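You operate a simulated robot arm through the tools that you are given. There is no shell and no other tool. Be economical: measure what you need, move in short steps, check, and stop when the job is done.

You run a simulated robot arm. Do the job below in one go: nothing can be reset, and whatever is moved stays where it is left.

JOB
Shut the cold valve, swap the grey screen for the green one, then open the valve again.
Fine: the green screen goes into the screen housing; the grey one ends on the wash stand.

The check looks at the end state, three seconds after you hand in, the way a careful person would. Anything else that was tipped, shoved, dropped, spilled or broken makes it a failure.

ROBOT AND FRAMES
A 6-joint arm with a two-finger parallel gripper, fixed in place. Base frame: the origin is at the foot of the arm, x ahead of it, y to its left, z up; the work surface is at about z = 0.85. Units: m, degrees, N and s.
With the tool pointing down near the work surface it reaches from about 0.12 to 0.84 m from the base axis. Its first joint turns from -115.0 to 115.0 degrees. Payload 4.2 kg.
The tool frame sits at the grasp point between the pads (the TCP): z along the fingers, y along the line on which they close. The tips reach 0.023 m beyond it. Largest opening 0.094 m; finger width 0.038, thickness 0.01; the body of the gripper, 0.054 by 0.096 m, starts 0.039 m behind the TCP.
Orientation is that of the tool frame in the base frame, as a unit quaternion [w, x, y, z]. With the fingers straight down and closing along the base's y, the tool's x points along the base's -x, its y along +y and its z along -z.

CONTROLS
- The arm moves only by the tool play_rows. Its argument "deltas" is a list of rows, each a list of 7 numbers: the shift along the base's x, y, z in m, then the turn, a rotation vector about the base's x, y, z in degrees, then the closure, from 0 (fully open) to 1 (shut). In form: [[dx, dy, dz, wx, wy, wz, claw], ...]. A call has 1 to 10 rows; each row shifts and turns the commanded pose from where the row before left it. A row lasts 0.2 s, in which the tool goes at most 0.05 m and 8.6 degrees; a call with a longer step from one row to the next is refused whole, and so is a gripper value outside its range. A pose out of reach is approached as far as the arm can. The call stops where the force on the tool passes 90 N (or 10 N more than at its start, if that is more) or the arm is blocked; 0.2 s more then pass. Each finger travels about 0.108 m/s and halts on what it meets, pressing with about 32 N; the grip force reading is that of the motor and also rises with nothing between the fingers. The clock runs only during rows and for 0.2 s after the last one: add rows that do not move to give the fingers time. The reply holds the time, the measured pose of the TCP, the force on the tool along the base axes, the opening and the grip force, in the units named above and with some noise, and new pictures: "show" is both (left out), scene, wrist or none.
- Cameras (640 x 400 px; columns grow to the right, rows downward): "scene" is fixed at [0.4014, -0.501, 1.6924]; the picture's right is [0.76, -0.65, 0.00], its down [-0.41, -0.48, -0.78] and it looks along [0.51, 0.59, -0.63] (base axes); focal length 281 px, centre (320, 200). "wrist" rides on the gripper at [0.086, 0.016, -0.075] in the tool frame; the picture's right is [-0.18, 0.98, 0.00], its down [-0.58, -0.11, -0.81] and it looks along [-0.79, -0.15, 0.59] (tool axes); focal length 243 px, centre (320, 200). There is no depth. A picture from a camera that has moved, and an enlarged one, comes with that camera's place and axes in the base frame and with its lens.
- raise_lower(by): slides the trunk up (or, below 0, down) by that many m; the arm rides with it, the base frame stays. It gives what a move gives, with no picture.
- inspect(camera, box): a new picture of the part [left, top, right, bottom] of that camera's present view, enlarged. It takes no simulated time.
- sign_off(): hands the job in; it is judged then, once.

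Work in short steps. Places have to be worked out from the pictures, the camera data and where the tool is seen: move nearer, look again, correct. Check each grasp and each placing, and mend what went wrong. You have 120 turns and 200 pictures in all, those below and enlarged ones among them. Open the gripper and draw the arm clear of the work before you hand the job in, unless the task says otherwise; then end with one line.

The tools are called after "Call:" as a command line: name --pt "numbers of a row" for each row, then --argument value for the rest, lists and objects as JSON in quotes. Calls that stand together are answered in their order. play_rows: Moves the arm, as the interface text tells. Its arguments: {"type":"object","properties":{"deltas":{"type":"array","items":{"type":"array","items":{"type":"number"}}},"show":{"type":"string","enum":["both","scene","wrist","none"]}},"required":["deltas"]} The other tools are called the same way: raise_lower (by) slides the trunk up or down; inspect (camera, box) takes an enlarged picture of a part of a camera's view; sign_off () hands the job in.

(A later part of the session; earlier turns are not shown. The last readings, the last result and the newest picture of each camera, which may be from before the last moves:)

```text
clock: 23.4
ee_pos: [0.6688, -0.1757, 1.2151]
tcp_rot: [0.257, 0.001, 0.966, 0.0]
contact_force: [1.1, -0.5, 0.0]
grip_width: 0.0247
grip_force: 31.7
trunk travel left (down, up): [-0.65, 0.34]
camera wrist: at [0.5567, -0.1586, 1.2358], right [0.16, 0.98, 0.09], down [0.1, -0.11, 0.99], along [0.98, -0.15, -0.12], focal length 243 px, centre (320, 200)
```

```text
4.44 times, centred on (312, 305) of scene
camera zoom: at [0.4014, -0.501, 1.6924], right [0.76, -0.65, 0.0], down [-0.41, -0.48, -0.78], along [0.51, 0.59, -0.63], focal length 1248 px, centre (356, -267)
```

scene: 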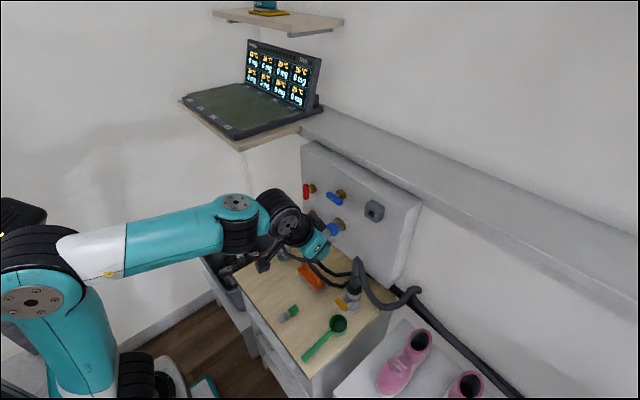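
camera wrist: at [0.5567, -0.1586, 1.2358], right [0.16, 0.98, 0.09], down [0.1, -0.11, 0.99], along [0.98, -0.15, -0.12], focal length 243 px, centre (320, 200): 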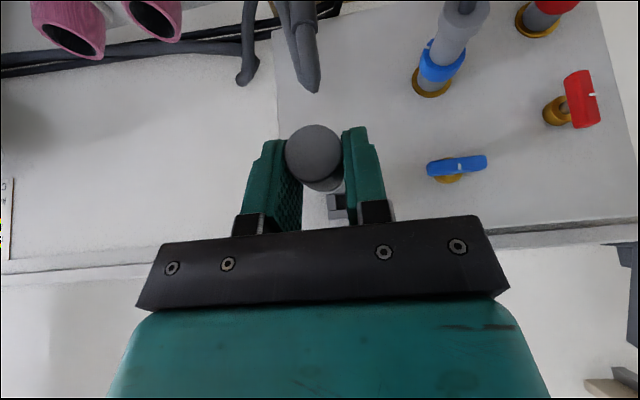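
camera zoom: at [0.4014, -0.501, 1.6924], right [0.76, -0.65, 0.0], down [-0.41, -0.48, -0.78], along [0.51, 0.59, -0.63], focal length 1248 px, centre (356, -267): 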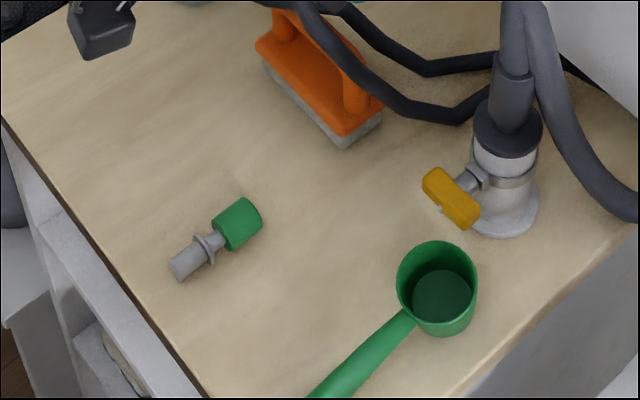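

The square housing is empty and the grey screen is in the grip. There's free table space around (0.63, 0.03). I move over it, staying clear of the hoses, then lower the trunk.

Call:
play_rows --pt "-0.03 0.03 0 0 0 0 0.85" --pt "-0.025 0.035 0 0 0 0 0.85" --pt "-0.005 0.045 0 0 0 0 0.85" --pt "0 0.045 0 0 0 0 0.85" --pt "0 0.045 0 0 0 0 0.85" --show "none"

Call:
raise_lower --by -0.2

Call:
play_rows --pt "0 0 -0.02 0 0 0 0.85"

```text
clock: 24.6
ee_pos: [0.6096, 0.0275, 1.2151]
tcp_rot: [0.259, 0.002, 0.966, 0.0]
contact_force: [-0.5, -0.8, 0.5]
grip_width: 0.0247
grip_force: 31.6
trunk travel left (down, up): [-0.65, 0.34]
```

```text
clock: 26.8
ee_pos: [0.6099, 0.0282, 1.0161]
tcp_rot: [0.259, 0.0, 0.966, 0.0]
contact_force: [0.4, -0.1, -0.9]
grip_width: 0.0248
grip_force: 32.0
trunk travel left (down, up): [-0.45, 0.54]
```

```text
clock: 27.1
ee_pos: [0.6099, 0.028, 0.9949]
tcp_rot: [0.258, 0.0, 0.966, 0.0]
contact_force: [0.1, 0.4, -0.4]
grip_width: 0.0251
grip_force: 32.4
trunk travel left (down, up): [-0.45, 0.54]
camera wrist: at [0.4983, 0.0451, 1.0163], right [0.16, 0.98, 0.09], down [0.1, -0.11, 0.99], along [0.98, -0.15, -0.12], focal length 243 px, centre (320, 200)
```

scene: 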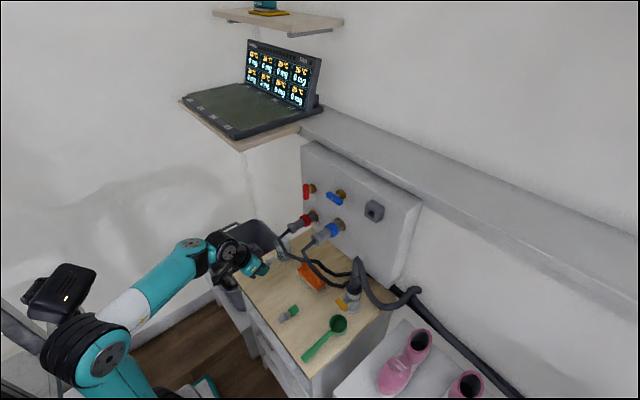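
wrist: 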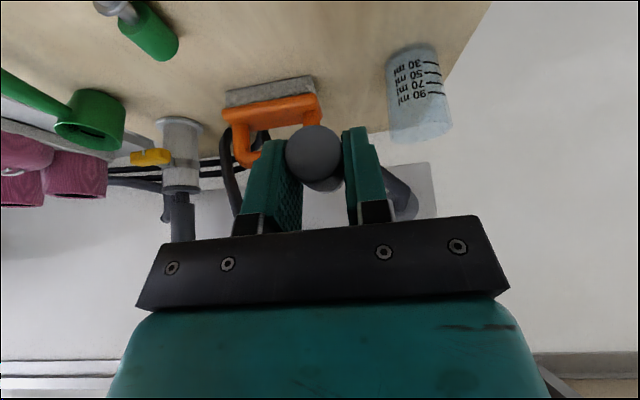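

Descending over the free spot in stages.

Call:
play_rows --pt "0 0 -0.03 0 0 0 0.85" --pt "0 0 -0.03 0 0 0 0.85" --pt "0 0 -0.03 0 0 0 0.85" --pt "0 0 -0.015 0 0 0 0.85" --pt "0 0 0 0 0 0 0.85"

Call:
inspect --camera "wrist" --box '[200, 0, 440, 220]'

Call:
inspect --camera "scene" --box '[220, 230, 364, 320]'

```text
clock: 28.4
ee_pos: [0.6121, 0.0279, 0.8901]
tcp_rot: [0.258, 0.001, 0.966, 0.001]
contact_force: [0.3, 0.4, -0.3]
grip_width: 0.0247
grip_force: 32.3
trunk travel left (down, up): [-0.45, 0.54]
camera wrist: at [0.4991, 0.0446, 0.9112], right [0.16, 0.98, 0.09], down [0.1, -0.11, 0.99], along [0.98, -0.15, -0.12], focal length 243 px, centre (320, 200)
```

scene: 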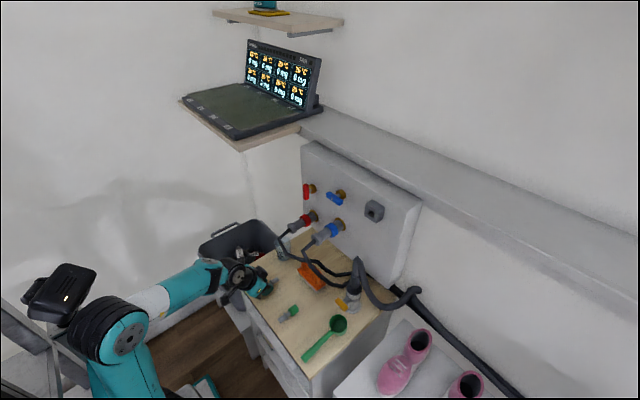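
wrist: 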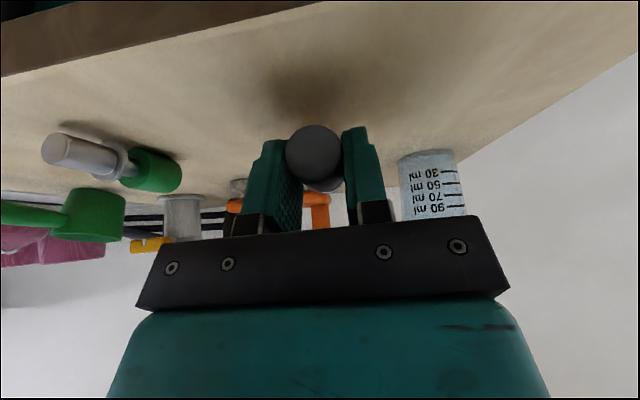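

```text
1.82 times, centred on (320, 110) of wrist
camera zoom: at [0.4991, 0.0446, 0.9112], right [0.16, 0.98, 0.09], down [0.1, -0.11, 0.99], along [0.98, -0.15, -0.12], focal length 441 px, centre (320, 364)
```

zoom: 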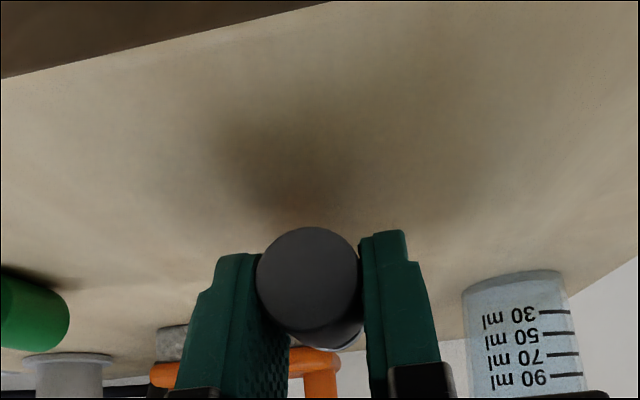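

```text
4.44 times, centred on (292, 275) of scene
camera zoom: at [0.4014, -0.501, 1.6924], right [0.76, -0.65, 0.0], down [-0.41, -0.48, -0.78], along [0.51, 0.59, -0.63], focal length 1248 px, centre (444, -133)
```

zoom: 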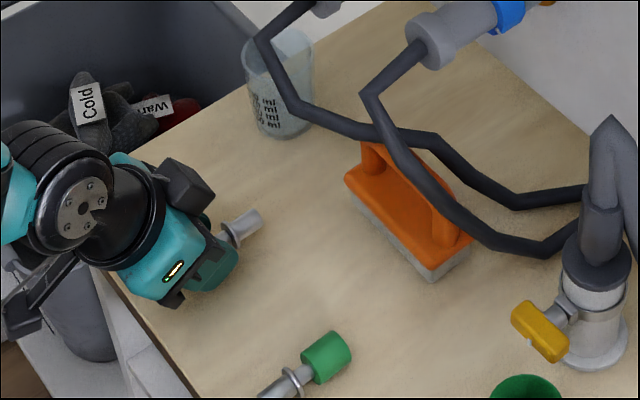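

The screen is level just above the table, clear of everything. I descend until contact.

Call:
play_rows --pt "0 0 -0.005 0 0 0 0.85" --pt "0 0 -0.003 0 0 0 0.85" --pt "0 0 0 0 0 0 0.85" --show "wrist"

Call:
inspect --camera "wrist" --box '[200, 0, 440, 220]'

```text
clock: 29.1
ee_pos: [0.6114, 0.0281, 0.8837]
tcp_rot: [0.259, 0.001, 0.966, 0.0]
contact_force: [0.3, 0.5, -0.3]
grip_width: 0.0247
grip_force: 32.2
trunk travel left (down, up): [-0.45, 0.54]
camera wrist: at [0.4985, 0.0448, 0.9039], right [0.16, 0.98, 0.09], down [0.1, -0.11, 0.99], along [0.98, -0.15, -0.12], focal length 243 px, centre (320, 200)
```

wrist: 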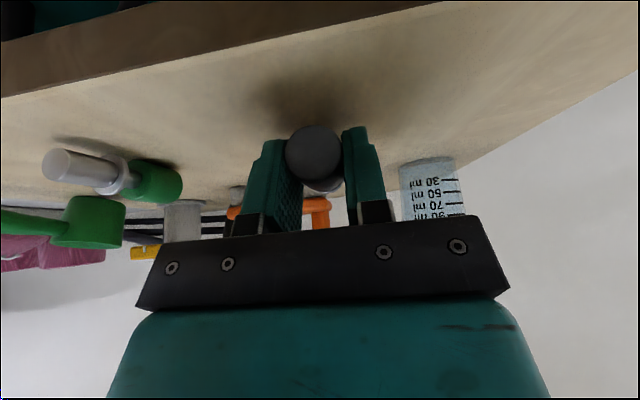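

```text
1.82 times, centred on (320, 110) of wrist
camera zoom: at [0.4985, 0.0448, 0.9039], right [0.16, 0.98, 0.09], down [0.1, -0.11, 0.99], along [0.98, -0.15, -0.12], focal length 441 px, centre (320, 364)
```

zoom: 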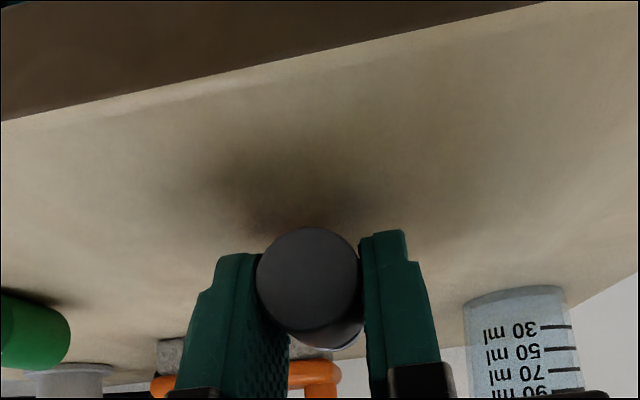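

No contact yet; a few mm more.

Call:
play_rows --pt "0 0 -0.002 0 0 0 0.85" --pt "0 0 -0.002 0 0 0 0.85" --pt "0 0 0 0 0 0 0.85" --show "none"

Call:
play_rows --pt "0 0 -0.002 0 0 0 0.85" --pt "0 0 0 0 0 0 0.85" --show "none"

```text
clock: 29.9
ee_pos: [0.6106, 0.0279, 0.879]
tcp_rot: [0.259, 0.001, 0.966, 0.001]
contact_force: [-3.1, -0.5, 10.8]
grip_width: 0.0249
grip_force: 32.6
trunk travel left (down, up): [-0.45, 0.54]
```

```text
clock: 30.6
ee_pos: [0.6094, 0.028, 0.879]
tcp_rot: [0.264, 0.001, 0.965, 0.001]
contact_force: [-1.2, -6.8, 39.2]
grip_width: 0.0246
grip_force: 31.7
trunk travel left (down, up): [-0.45, 0.54]
```

Contact with the table at z≈0.879. I relieve the pressure and open gently.

Call:
play_rows --pt "0 0 0.002 0 0 0 0.85" --pt "0 0 0 0 0 0 0.7" --pt "0 0 0 0 0 0 0.62" --pt "0 0 0 0 0 0 0.5" --pt "0 0 0 0 0 0 0.4" --pt "0 0 0 0 0 0 0.4"

Call:
inspect --camera "wrist" --box '[200, 0, 440, 220]'

```text
clock: 31.9
ee_pos: [0.609, 0.0294, 0.8804]
tcp_rot: [0.259, 0.0, 0.966, 0.002]
contact_force: [-8.7, 18.7, 28.1]
grip_width: 0.0478
grip_force: 0.1
trunk travel left (down, up): [-0.45, 0.54]
camera wrist: at [0.4969, 0.0464, 0.9005], right [0.16, 0.98, 0.09], down [0.1, -0.11, 0.99], along [0.98, -0.15, -0.12], focal length 243 px, centre (320, 200)
```

scene: 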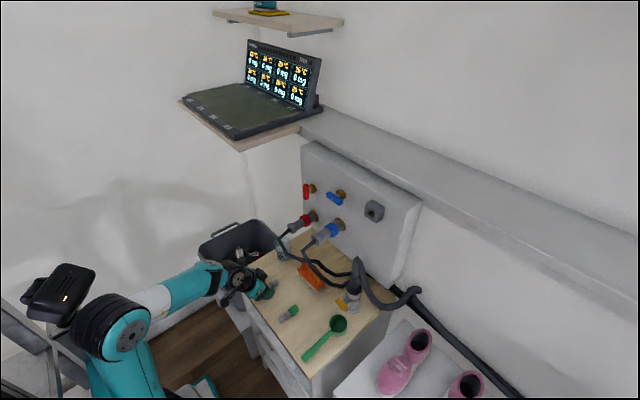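
wrist: 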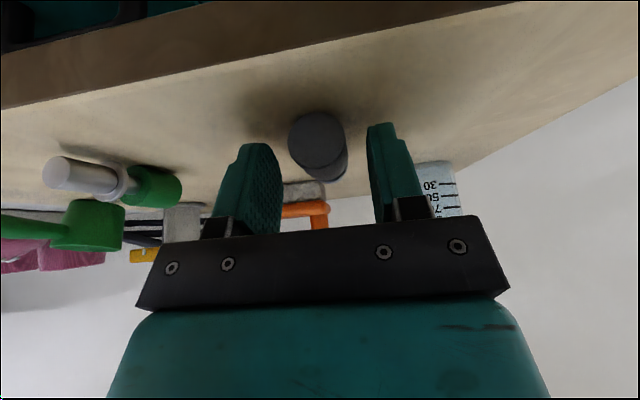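

```text
1.82 times, centred on (320, 110) of wrist
camera zoom: at [0.4969, 0.0464, 0.9005], right [0.16, 0.98, 0.09], down [0.1, -0.11, 0.99], along [0.98, -0.15, -0.12], focal length 441 px, centre (320, 364)
```

zoom: 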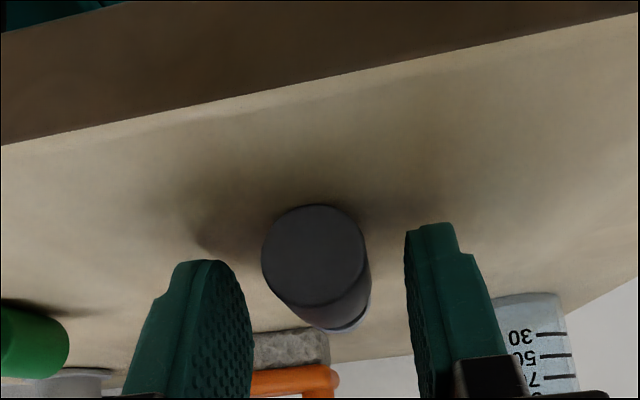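

The grey screen rests on the stand. I lift straight up and move to above the green screen with the tool vertical.

Call:
play_rows --pt "0 0 0.02 0 0 0 0.4" --pt "0 0 0.04 0 0 0 0.4" --pt "0 0 0.04 0 0 0 0.3" --pt "0 -0.03 0.02 0 7.5 0 0.3" --pt "0.01 -0.04 0 0 7.5 0 0.3" --pt "0.01 -0.04 0 0 7.5 0 0.3" --pt "0.01 -0.01 0 0 7.5 0 0.3" --pt "0 0 0 0 0 0 0.3"

Call:
inspect --camera "scene" --box '[220, 230, 364, 320]'

Call:
inspect --camera "wrist" --box '[220, 80, 420, 230]'

```text
clock: 33.8
ee_pos: [0.6408, -0.0931, 0.9969]
tcp_rot: [-0.001, 0.001, 1.0, 0.001]
contact_force: [-0.5, 0.2, -1.0]
grip_width: 0.0659
grip_force: 0.1
trunk travel left (down, up): [-0.45, 0.54]
camera wrist: at [0.5537, -0.0762, 1.0724], right [0.19, 0.98, 0.0], down [0.58, -0.11, 0.81], along [0.79, -0.15, -0.59], focal length 243 px, centre (320, 200)
```

scene: 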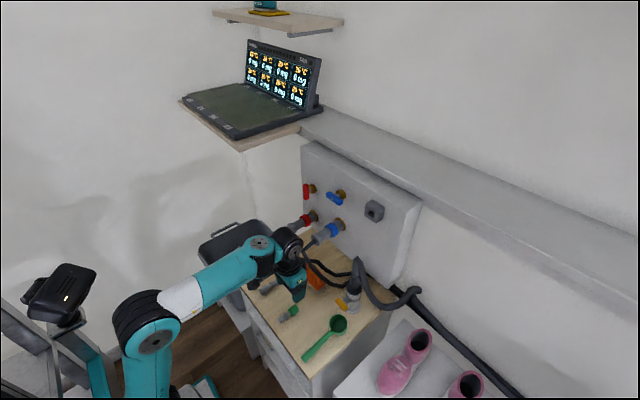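
wrist: 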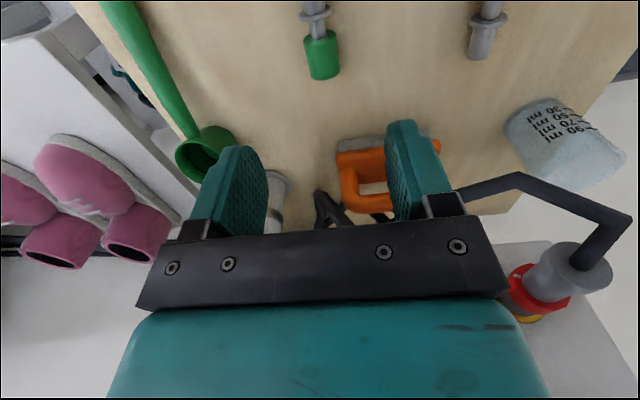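

```text
4.44 times, centred on (292, 275) of scene
camera zoom: at [0.4014, -0.501, 1.6924], right [0.76, -0.65, 0.0], down [-0.41, -0.48, -0.78], along [0.51, 0.59, -0.63], focal length 1248 px, centre (444, -133)
```

zoom: 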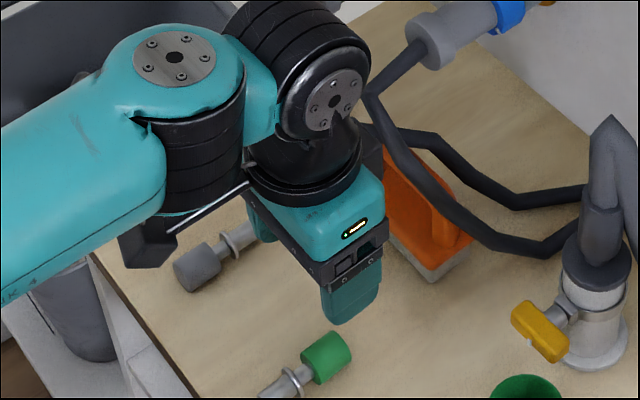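

```text
2.67 times, centred on (320, 155) of wrist
camera zoom: at [0.5537, -0.0762, 1.0724], right [0.19, 0.98, 0.0], down [0.58, -0.11, 0.81], along [0.79, -0.15, -0.59], focal length 647 px, centre (320, 320)
```

zoom: 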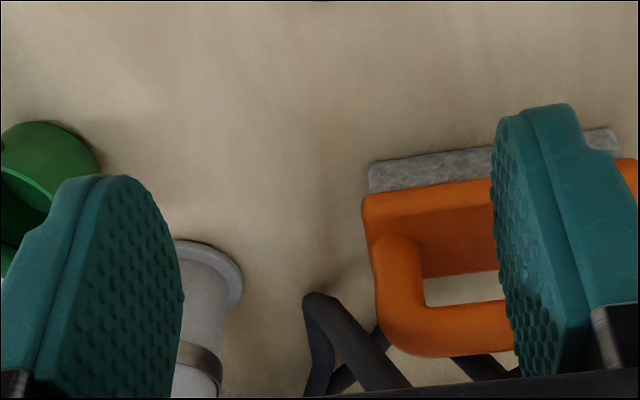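

The green cap is at about (0.642, -0.091), its axis along x. I descend onto it with the tool vertical.

Call:
play_rows --pt "0 0.002 -0.04 0 0 0 0.35" --pt "0 0 -0.04 0 0 0 0.4" --pt "0 0 -0.025 0 0 0 0.4" --pt "0 0 0 0 0 0 0.4"

Call:
inspect --camera "scene" --box '[240, 260, 368, 340]'

Call:
inspect --camera "wrist" --box '[220, 60, 420, 230]'

```text
clock: 34.8
ee_pos: [0.6393, -0.0911, 0.8925]
tcp_rot: [0.0, 0.0, 1.0, 0.002]
contact_force: [0.1, 0.7, 0.2]
grip_width: 0.0564
grip_force: 0.2
trunk travel left (down, up): [-0.45, 0.54]
camera wrist: at [0.553, -0.0737, 0.9668], right [0.19, 0.98, 0.0], down [0.58, -0.11, 0.81], along [0.79, -0.15, -0.59], focal length 243 px, centre (320, 200)
```

scene: 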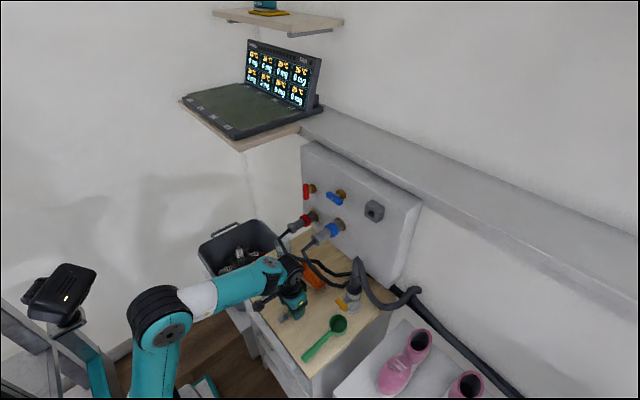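
wrist: 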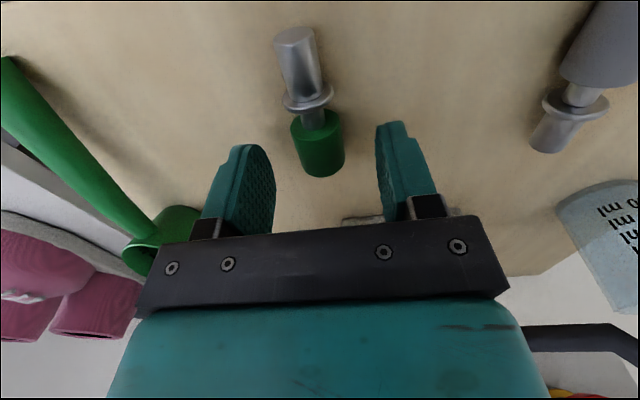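

```text
5.00 times, centred on (304, 300) of scene
camera zoom: at [0.4014, -0.501, 1.6924], right [0.76, -0.65, 0.0], down [-0.41, -0.48, -0.78], along [0.51, 0.59, -0.63], focal length 1404 px, centre (400, -300)
```

zoom: 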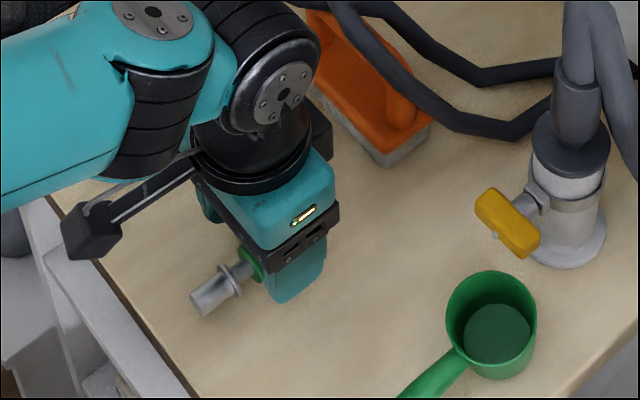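

```text
2.35 times, centred on (320, 145) of wrist
camera zoom: at [0.553, -0.0737, 0.9668], right [0.19, 0.98, 0.0], down [0.58, -0.11, 0.81], along [0.79, -0.15, -0.59], focal length 571 px, centre (320, 329)
```

zoom: 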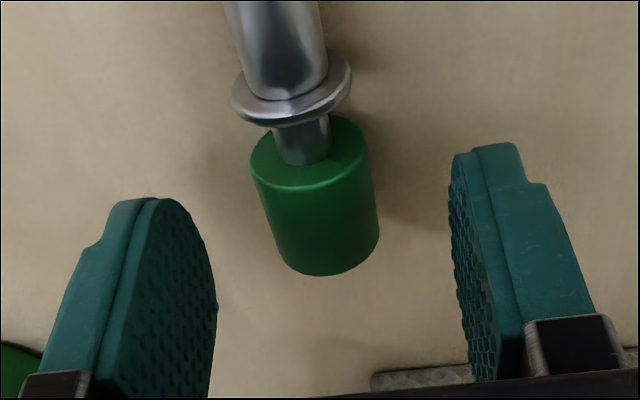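

Cap is centred. I lower the last 14 mm and close.

Call:
play_rows --pt "0 0 -0.01 0 0 0 0.4" --pt "0 0 -0.005 0 0 0 0.4" --pt "0 0 0 0 0 0 0.6" --pt "0 0 0 0 0 0 0.7" --pt "0 0 0 0 0 0 0.8" --pt "0 0 0 0 0 0 0.85" --show "wrist"

Call:
inspect --camera "wrist" --box '[220, 0, 420, 230]'

```text
clock: 36.1
ee_pos: [0.6378, -0.0902, 0.8772]
tcp_rot: [0.0, 0.001, 1.0, 0.0]
contact_force: [0.1, -0.9, -0.2]
grip_width: 0.0245
grip_force: 31.6
trunk travel left (down, up): [-0.45, 0.54]
camera wrist: at [0.5526, -0.0736, 0.952], right [0.19, 0.98, 0.0], down [0.58, -0.11, 0.81], along [0.79, -0.15, -0.59], focal length 243 px, centre (320, 200)
```

wrist: 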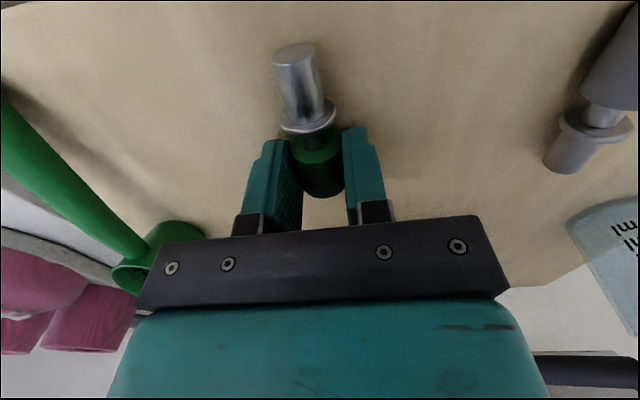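

```text
1.74 times, centred on (320, 115) of wrist
camera zoom: at [0.5526, -0.0736, 0.952], right [0.19, 0.98, 0.0], down [0.58, -0.11, 0.81], along [0.79, -0.15, -0.59], focal length 422 px, centre (320, 348)
```

zoom: 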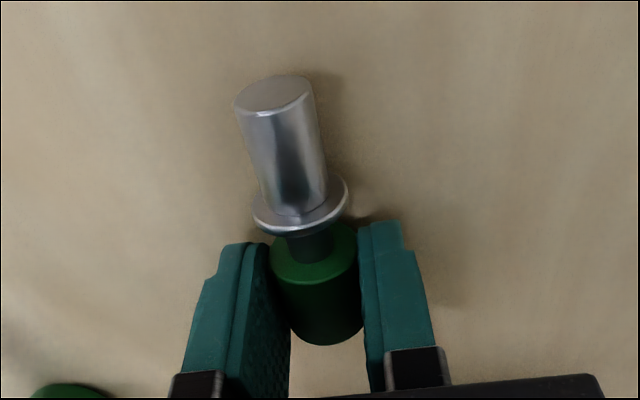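

Firm grip (0.0245). I lift and pull back from the hoses, then begin turning the tool about vertical.

Call:
play_rows --pt "0 0 0.03 0 0 0 0.85" --pt "-0.01 0 0.045 0 0 0 0.85" --pt "-0.03 0 0.03 0 0 0 0.85" --pt "-0.04 0 0.02 0 0 0 0.85" --pt "-0.04 0 0 0 0 0 0.85" --pt "0 0 0 0 0 8.5 0.85" --pt "0 0 0 0 0 8.5 0.85" --pt "0 0 0 0 0 8.5 0.85" --pt "0 0 0 0 0 8.5 0.85" --show "scene"

```text
clock: 38.1
ee_pos: [0.5211, -0.0901, 1.0023]
tcp_rot: [-0.001, -0.293, 0.956, 0.001]
contact_force: [0.3, 0.1, -0.3]
grip_width: 0.014
grip_force: 0.1
trunk travel left (down, up): [-0.45, 0.54]
```

scene: 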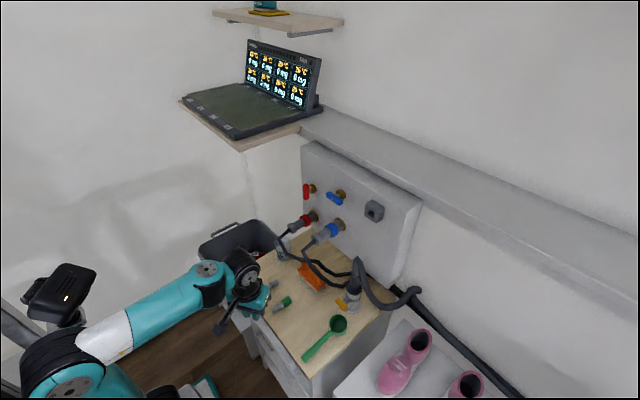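

The gripper shut to 0.014: the screen slipped out. I look where it lies.

Call:
inspect --camera "scene" --box '[230, 260, 358, 340]'

Call:
inspect --camera "wrist" --box '[0, 0, 640, 400]'

```text
5.00 times, centred on (294, 300) of scene
camera zoom: at [0.4014, -0.501, 1.6924], right [0.76, -0.65, 0.0], down [-0.41, -0.48, -0.78], along [0.51, 0.59, -0.63], focal length 1404 px, centre (450, -300)
```

zoom: 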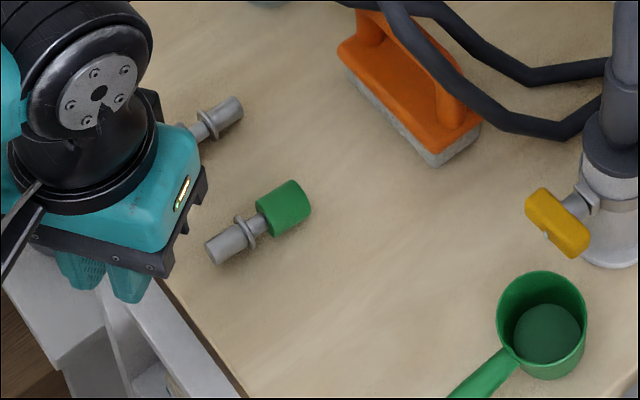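

```text
1.00 times, centred on (320, 200) of wrist
camera zoom: at [0.4395, -0.1244, 1.0768], right [-0.4, 0.92, 0.0], down [0.54, 0.23, 0.81], along [0.74, 0.32, -0.59], focal length 243 px, centre (320, 200)
```

zoom: 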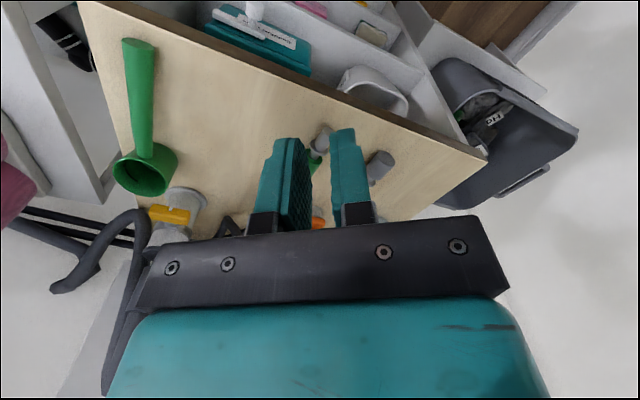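

It slipped during the first millimetres of lifting and just rolled 4 cm in y; it now lies at about (0.641, -0.052), turned ~7°. I turn the tool back and look from above.

Call:
play_rows --pt "0 0.008 0 0 0 -8.2 0.6" --pt "0.02 0.01 -0.01 0 0 -8.2 0.4" --pt "0.03 0.01 -0.01 0 0 -8.2 0.35" --pt "0.03 0.01 -0.02 0 0 -8.2 0.35" --pt "0.03 0 -0.02 0 0 -8.2 0.35" --pt "0.008 0 -0.01 0 0 0 0.35" --pt "0 0 0 0 0 0 0.35" --show "wrist"

Call:
inspect --camera "wrist" --box '[220, 0, 420, 230]'

```text
clock: 39.8
ee_pos: [0.6378, -0.0527, 0.9335]
tcp_rot: [0.001, 0.063, 0.998, 0.0]
contact_force: [-0.2, -0.2, 0.3]
grip_width: 0.0609
grip_force: 0.0
trunk travel left (down, up): [-0.45, 0.54]
camera wrist: at [0.5553, -0.0247, 1.0078], right [0.31, 0.95, 0.0], down [0.56, -0.18, 0.81], along [0.77, -0.25, -0.59], focal length 243 px, centre (320, 200)
```

wrist: 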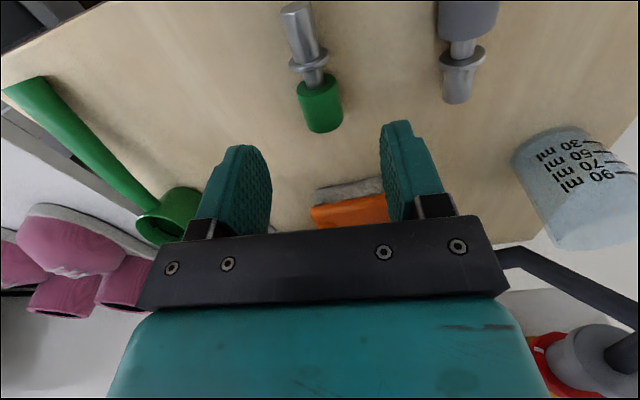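

```text
1.74 times, centred on (320, 115) of wrist
camera zoom: at [0.5553, -0.0247, 1.0078], right [0.31, 0.95, 0.0], down [0.56, -0.18, 0.81], along [0.77, -0.25, -0.59], focal length 422 px, centre (320, 348)
```

zoom: 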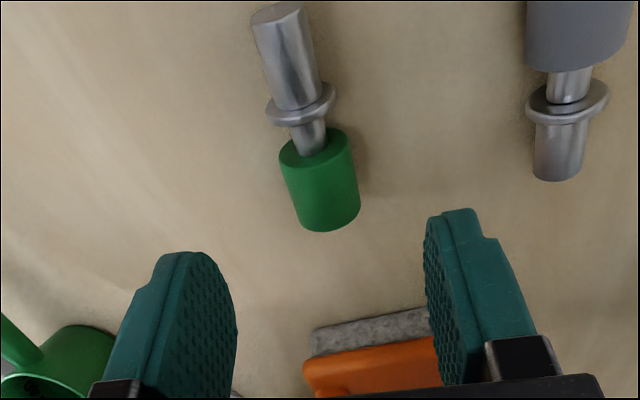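

Cap at (0.642, -0.053). I align the last 3°, descend lower than last time, and close fully for more force.

Call:
play_rows --pt "0.004 0 -0.02 0 0 3 0.4" --pt "0 0 -0.02 0 0 0 0.4" --pt "0 0 -0.012 0 0 0 0.4" --pt "0 0 -0.005 0 0 0 0.4" --pt "0 0 -0.001 0 0 0 0.4" --pt "0 0 0 0 0 0 0.4" --show "wrist"

```text
clock: 41.1
ee_pos: [0.6413, -0.0523, 0.8747]
tcp_rot: [0.001, 0.036, 0.999, 0.001]
contact_force: [-0.7, 1.0, -0.1]
grip_width: 0.0566
grip_force: 0.0
trunk travel left (down, up): [-0.45, 0.54]
camera wrist: at [0.5571, -0.0296, 0.949], right [0.25, 0.97, 0.0], down [0.57, -0.15, 0.81], along [0.78, -0.2, -0.59], focal length 243 px, centre (320, 200)
```

wrist: 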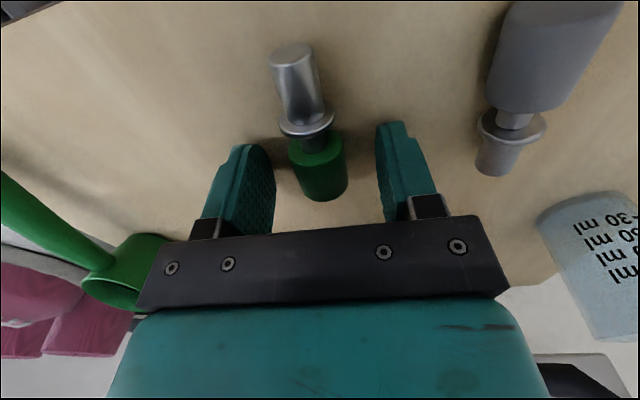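

Call:
play_rows --pt "0 0 0 0 0 0 0.6" --pt "0 0 0 0 0 0 0.75" --pt "0 0 0 0 0 0 0.9" --pt "0 0 0 0 0 0 1.0" --pt "0 0 0 0 0 0 1.0" --show "none"

Call:
play_rows --pt "0 0 0.005 0 0 0 1.0" --pt "0 0 0.005 0 0 0 1.0" --pt "0 0 0.005 0 0 0 1.0" --pt "0 0 0 0 0 0 1.0" --show "wrist"

```text
clock: 42.4
ee_pos: [0.6418, -0.0526, 0.8747]
tcp_rot: [0.0, 0.036, 0.999, 0.001]
contact_force: [0.1, 0.3, -0.6]
grip_width: 0.0244
grip_force: 32.2
trunk travel left (down, up): [-0.45, 0.54]
```

```text
clock: 43.4
ee_pos: [0.6414, -0.0533, 0.8899]
tcp_rot: [0.0, 0.035, 0.999, 0.001]
contact_force: [0.1, 0.2, 0.0]
grip_width: 0.0244
grip_force: 32.1
trunk travel left (down, up): [-0.45, 0.54]
camera wrist: at [0.5572, -0.0298, 0.9637], right [0.25, 0.97, 0.0], down [0.57, -0.15, 0.81], along [0.78, -0.2, -0.59], focal length 243 px, centre (320, 200)
```

wrist: 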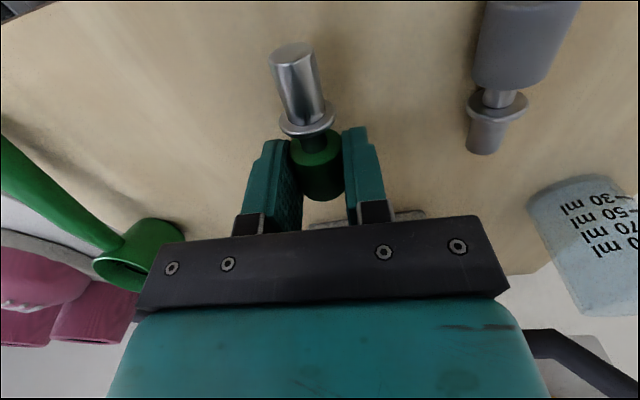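

The screen is lifted this time. I go on gently: up and back from the hoses.

Call:
play_rows --pt "0 0 0.01 0 0 0 1.0" --pt "0 0 0.015 0 0 0 1.0" --pt "0 0 0.02 0 0 0 1.0" --pt "-0.01 0 0.02 0 0 0 1.0" --pt "-0.02 -0.005 0.02 0 0 0 1.0" --pt "-0.02 -0.01 0.01 0 0 0 1.0" --pt "-0.02 -0.01 0 0 0 0 1.0" --pt "-0.02 -0.01 0 0 0 0 1.0" --pt "-0.01 0 0 0 0 0 1.0" --show "wrist"

```text
clock: 45.4
ee_pos: [0.5417, -0.0875, 0.9851]
tcp_rot: [0.0, 0.036, 0.999, 0.001]
contact_force: [-0.1, -0.4, 0.0]
grip_width: 0.0243
grip_force: 32.5
trunk travel left (down, up): [-0.45, 0.54]
camera wrist: at [0.457, -0.0649, 1.0592], right [0.25, 0.97, 0.0], down [0.57, -0.15, 0.81], along [0.78, -0.2, -0.59], focal length 243 px, centre (320, 200)
```

wrist: 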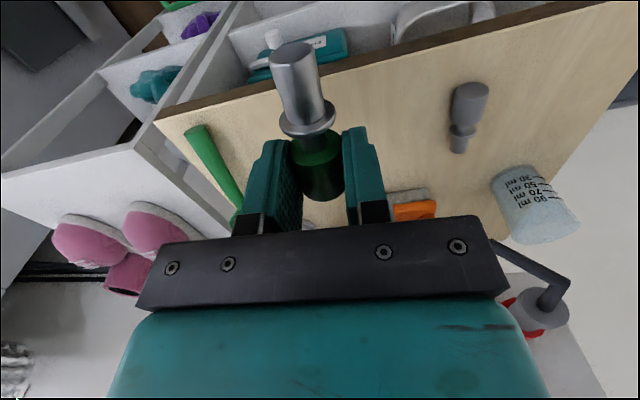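

Held. I move back over the table and rotate about vertical in gentle steps.

Call:
play_rows --pt "0.02 0 0.01 0 0 3 1.0" --pt "0.02 0 0.005 0 0 6 1.0" --pt "0 0 0 0 0 7 1.0" --pt "0 0 0 0 0 7 1.0" --pt "0 0 0 0 0 7 1.0" --pt "0 0 0 0 0 7 1.0" --pt "0 0 0 0 0 7 1.0" --pt "0 0 0 0 0 7 1.0" --pt "0 0 0 0 0 7 1.0" --pt "0 0 0 0 0 6 1.0" --show "none"

Call:
play_rows --pt "0 0 0 0 0 6 1.0" --pt "0 0 0 0 0 7 1.0" --pt "0 0 0 0 0 7 1.0" --pt "0 0 0 0 0 7 1.0" --pt "0 0 0 0 0 7 1.0" --pt "0 0 0 0 0 7 1.0" --pt "0 0 0 0 0 7 1.0" --pt "0 0 0 0 0 7 1.0" --pt "0 0 0 0 0 7 1.0" --pt "0 0 0 0 0 6 1.0"

```text
clock: 47.5
ee_pos: [0.5822, -0.0874, 1.0006]
tcp_rot: [-0.001, -0.5, 0.866, 0.001]
contact_force: [0.2, 0.4, -0.6]
grip_width: 0.0243
grip_force: 32.6
trunk travel left (down, up): [-0.45, 0.54]
```

```text
clock: 49.8
ee_pos: [0.5835, -0.0875, 1.0]
tcp_rot: [0.001, 0.899, -0.439, -0.001]
contact_force: [-0.6, 0.4, -1.2]
grip_width: 0.0243
grip_force: 32.5
trunk travel left (down, up): [-0.45, 0.54]
camera wrist: at [0.6231, -0.1645, 1.0746], right [-0.89, -0.46, 0.0], down [-0.27, 0.53, 0.81], along [-0.37, 0.72, -0.59], focal length 243 px, centre (320, 200)
```

scene: 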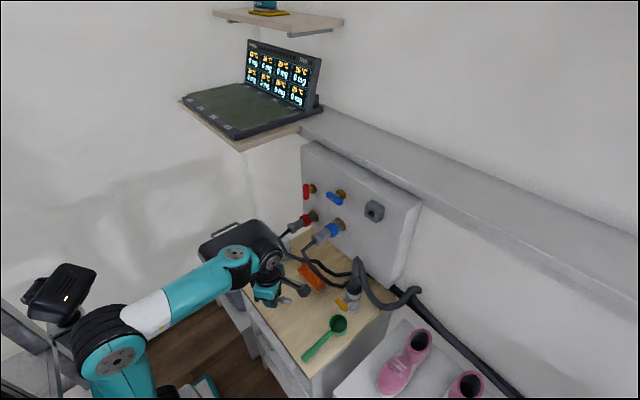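
wrist: 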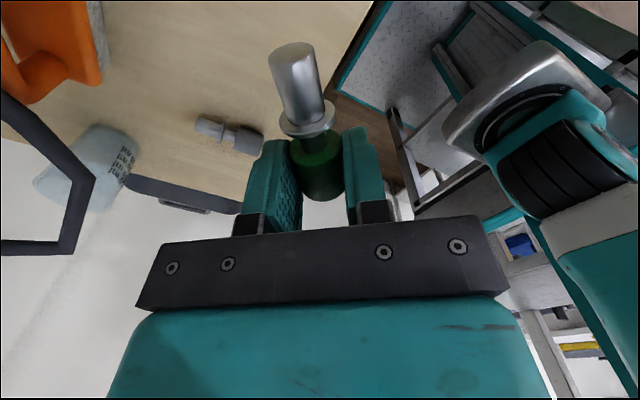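

At 128° of yaw and still holding. 52° more.

Call:
play_rows --pt "0 0 0 0 0 7.4 1.0" --pt "0 0 0 0 0 7.4 1.0" --pt "0 0 0 0 0 7.4 1.0" --pt "0 0 0 0 0 7.4 1.0" --pt "0 0 0 0 0 7.4 1.0" --pt "0 0 0 0 0 7.4 1.0" --pt "0 0 0 0 0 7.4 1.0" --pt "0 0 0 0 0 0 1.0"

Call:
inspect --camera "scene" --box '[230, 240, 390, 340]'

```text
clock: 51.5
ee_pos: [0.5837, -0.0784, 1.0043]
tcp_rot: [-0.008, 1.0, -0.004, -0.002]
contact_force: [0.8, 0.2, -0.2]
grip_width: 0.0241
grip_force: 32.0
out of reach, approached as far as the arm can: row 7
trunk travel left (down, up): [-0.45, 0.54]
camera wrist: at [0.6693, -0.0968, 1.0777], right [-0.19, -0.98, -0.02], down [-0.58, 0.1, 0.81], along [-0.79, 0.17, -0.59], focal length 243 px, centre (320, 200)
```

scene: 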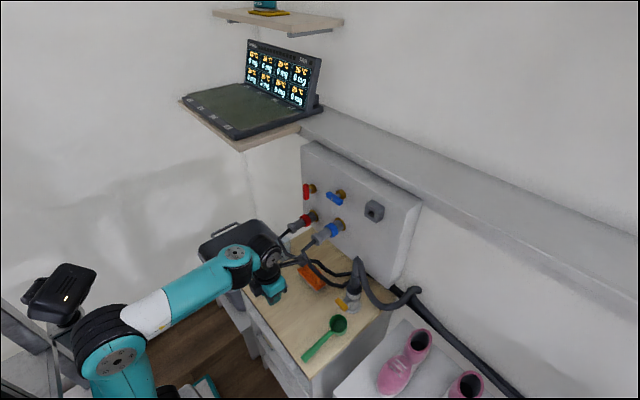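
wrist: 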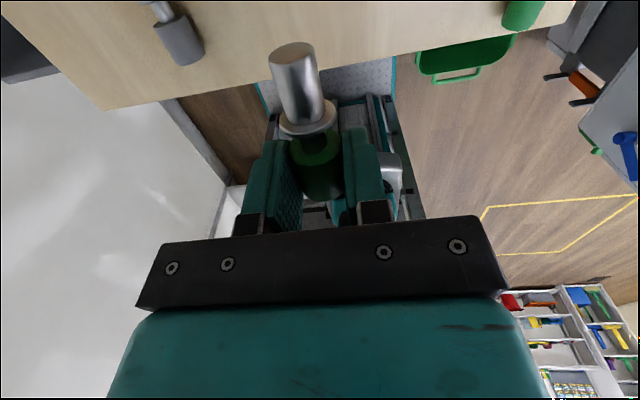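

```text
4.00 times, centred on (310, 290) of scene
camera zoom: at [0.4014, -0.501, 1.6924], right [0.76, -0.65, 0.0], down [-0.41, -0.48, -0.78], along [0.51, 0.59, -0.63], focal length 1123 px, centre (360, -160)
```

zoom: 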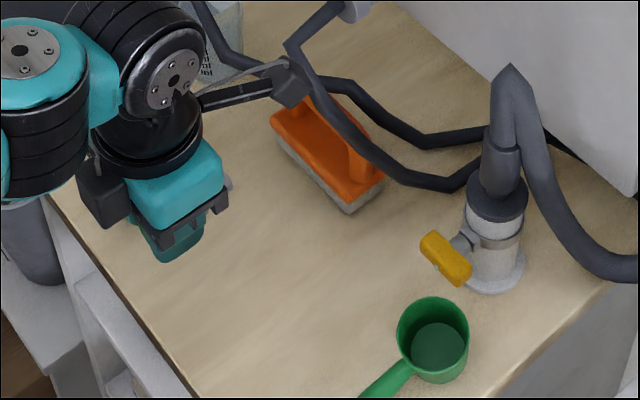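

The yaw reached about 179°, at the joint's limit. I ease back 4° and lower the screen, tip now toward the panel, at about (0.59, -0.1), keeping the camera clear of the hose.

Call:
play_rows --pt "0 0 0 0 0 -4 1.0" --pt "0.003 -0.005 -0.02 0 0 0 1.0" --pt "0.003 -0.005 -0.03 0 0 0 1.0" --pt "0 0 -0.03 0 0 0 1.0" --pt "0 0 -0.02 0 0 0 1.0" --pt "0 0 0 0 0 0 1.0"

Call:
inspect --camera "scene" --box '[230, 240, 390, 340]'

```text
clock: 53.0
ee_pos: [0.5877, -0.0813, 0.9029]
tcp_rot: [-0.003, 0.999, -0.04, 0.0]
contact_force: [0.6, -0.4, -0.3]
grip_width: 0.0242
grip_force: 32.2
out of reach, approached as far as the arm can: row 4
trunk travel left (down, up): [-0.45, 0.54]
camera wrist: at [0.6729, -0.1054, 0.9772], right [-0.26, -0.96, 0.0], down [-0.57, 0.15, 0.81], along [-0.78, 0.21, -0.59], focal length 243 px, centre (320, 200)
```

scene: 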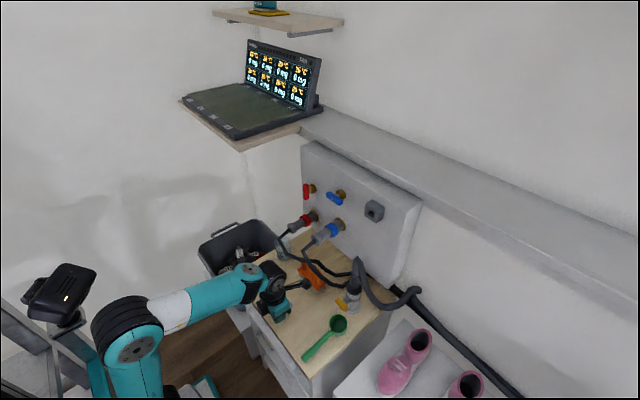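
wrist: 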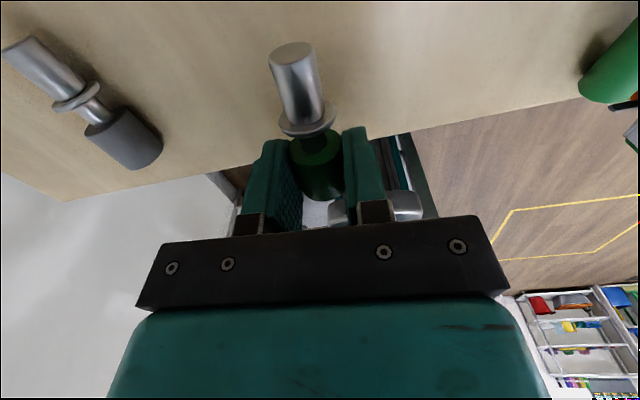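

```text
4.00 times, centred on (310, 290) of scene
camera zoom: at [0.4014, -0.501, 1.6924], right [0.76, -0.65, 0.0], down [-0.41, -0.48, -0.78], along [0.51, 0.59, -0.63], focal length 1123 px, centre (360, -160)
```

zoom: 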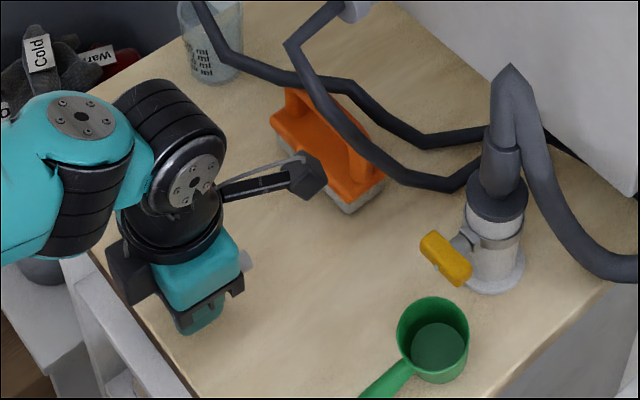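

Still slightly beyond the joint limit; I ease the yaw 3° more and set y to -0.08, x to 0.60, then lower to just above the table.

Call:
play_rows --pt "0.004 0.008 0 0 0 -3 1.0" --pt "0.008 0.008 0 0 0 0 1.0" --pt "0 0 -0.012 0 0 0 1.0" --pt "0 0 -0.008 0 0 0 1.0" --pt "0 0 0 0 0 0 1.0" --show "wrist"

```text
clock: 54.1
ee_pos: [0.6007, -0.0669, 0.8825]
tcp_rot: [0.0, 0.998, -0.063, 0.0]
contact_force: [0.3, -1.1, -0.4]
grip_width: 0.0244
grip_force: 32.0
trunk travel left (down, up): [-0.45, 0.54]
camera wrist: at [0.6842, -0.0928, 0.9574], right [-0.31, -0.95, 0.0], down [-0.56, 0.18, 0.81], along [-0.77, 0.25, -0.59], focal length 243 px, centre (320, 200)
```

wrist: 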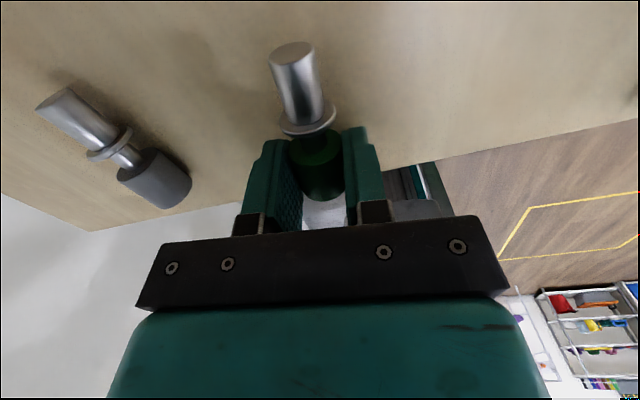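

Now within reach at (0.60, -0.067). I lower to the table, feeling for contact, and release.

Call:
play_rows --pt "0 0 -0.005 0 0 0 1.0" --pt "0 0 -0.002 0 0 0 1.0" --pt "0 0 -0.001 0 0 0 1.0" --pt "0 0 0 0 0 0 1.0" --show "none"

Call:
play_rows --pt "0 0 0 0 0 0 0.7" --pt "0 0 0 0 0 0 0.6" --pt "0 0 0 0 0 0 0.5" --pt "0 0 0 0 0 0 0.45" --pt "0 0 0 0 0 0 0.45" --show "wrist"

```text
clock: 55.1
ee_pos: [0.6008, -0.0694, 0.8767]
tcp_rot: [0.001, 0.998, -0.064, 0.0]
contact_force: [-0.4, 0.6, -0.5]
grip_width: 0.0243
grip_force: 32.5
trunk travel left (down, up): [-0.45, 0.54]
```

```text
clock: 56.4
ee_pos: [0.6013, -0.0677, 0.8755]
tcp_rot: [0.001, 0.998, -0.063, 0.0]
contact_force: [-0.7, 0.3, -0.2]
grip_width: 0.0518
grip_force: 0.0
trunk travel left (down, up): [-0.45, 0.54]
camera wrist: at [0.6843, -0.0932, 0.9499], right [-0.31, -0.95, 0.0], down [-0.56, 0.18, 0.81], along [-0.77, 0.25, -0.59], focal length 243 px, centre (320, 200)
```

wrist: 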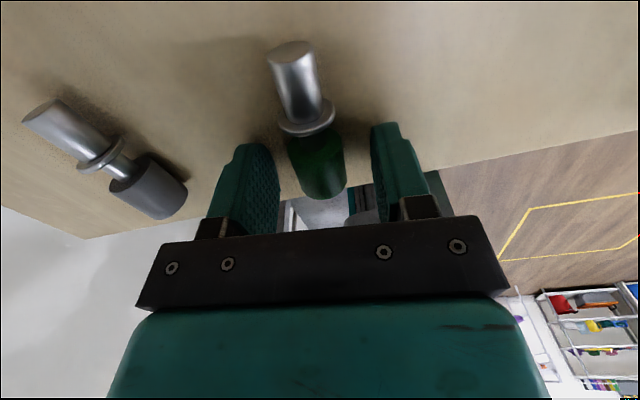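

Released cleanly. I lift, pull back and unwind the yaw by 180°.

Call:
play_rows --pt "0 0 0.02 0 0 0 0.45" --pt "0 0 0.04 0 0 0 0.4" --pt "-0.02 0 0.04 0 0 0 0.4" --pt "-0.01 0 0.04 0 0 -8 0.4" --pt "0 0 0 0 0 -8.5 0.4" --pt "0 0 0 0 0 -8.5 0.4" --pt "0 0 0 0 0 -8.5 0.4" --pt "0 0 0 0 0 -8.5 0.4" --pt "0 0 0 0 0 -8.5 0.4" --pt "0 0 0 0 0 -8.5 0.4" --show "none"

Call:
play_rows --pt "0 0 0 0 0 -8.5 0.4" --pt "0 0 0 0 0 -8.5 0.4" --pt "0 0 0 0 0 -8.5 0.4" --pt "0 0 0 0 0 -8.5 0.4" --pt "0 0 0 0 0 -8.5 0.4" --pt "0 0 0 0 0 -8.5 0.4" --pt "0 0 0 0 0 -8.5 0.4" --pt "0 0 0 0 0 -8.5 0.4" --pt "0 0 0 0 0 -8.5 0.4" --pt "0 0 0 0 0 -8.5 0.4" --show "none"

Call:
play_rows --pt "-0.01 0 0 0 0 -8.5 0.35" --pt "-0.02 0 0 0 0 -8.5 0.35" --pt "-0.02 0 0 0 0 -8.5 0.35" --pt "0 0 0 0 0 -8.2 0.35" --pt "0 0 0 0 0 0 0.35"

```text
clock: 58.5
ee_pos: [0.5702, -0.0677, 1.0166]
tcp_rot: [0.0, 0.837, -0.548, -0.001]
contact_force: [-0.2, 0.4, 0.3]
grip_width: 0.0562
grip_force: 0.1
trunk travel left (down, up): [-0.45, 0.54]
```

```text
clock: 60.8
ee_pos: [0.5704, -0.0669, 1.0168]
tcp_rot: [-0.001, -0.246, 0.969, 0.0]
contact_force: [-0.3, -0.1, 0.6]
grip_width: 0.0566
grip_force: 0.0
trunk travel left (down, up): [-0.45, 0.54]
```

```text
clock: 62.0
ee_pos: [0.5211, -0.0671, 1.0177]
tcp_rot: [0.0, 0.045, 0.999, 0.001]
contact_force: [0.7, 0.5, 0.9]
grip_width: 0.0612
grip_force: 0.0
trunk travel left (down, up): [-0.45, 0.54]
camera wrist: at [0.4357, -0.0427, 1.0911], right [0.27, 0.96, 0.0], down [0.57, -0.16, 0.81], along [0.78, -0.22, -0.59], focal length 243 px, centre (320, 200)
```

scene: 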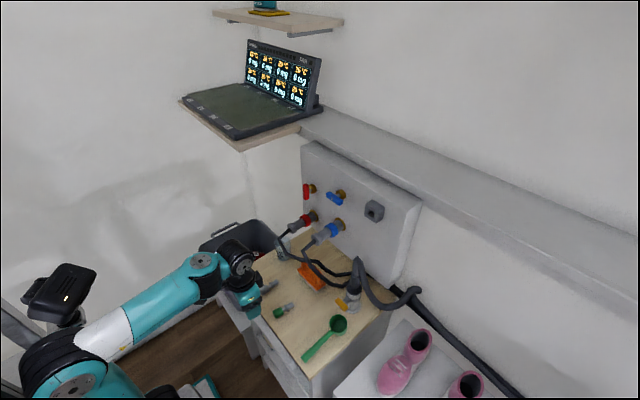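
wrist: 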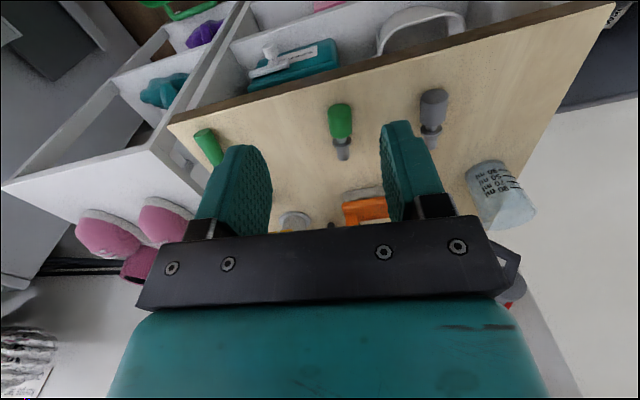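

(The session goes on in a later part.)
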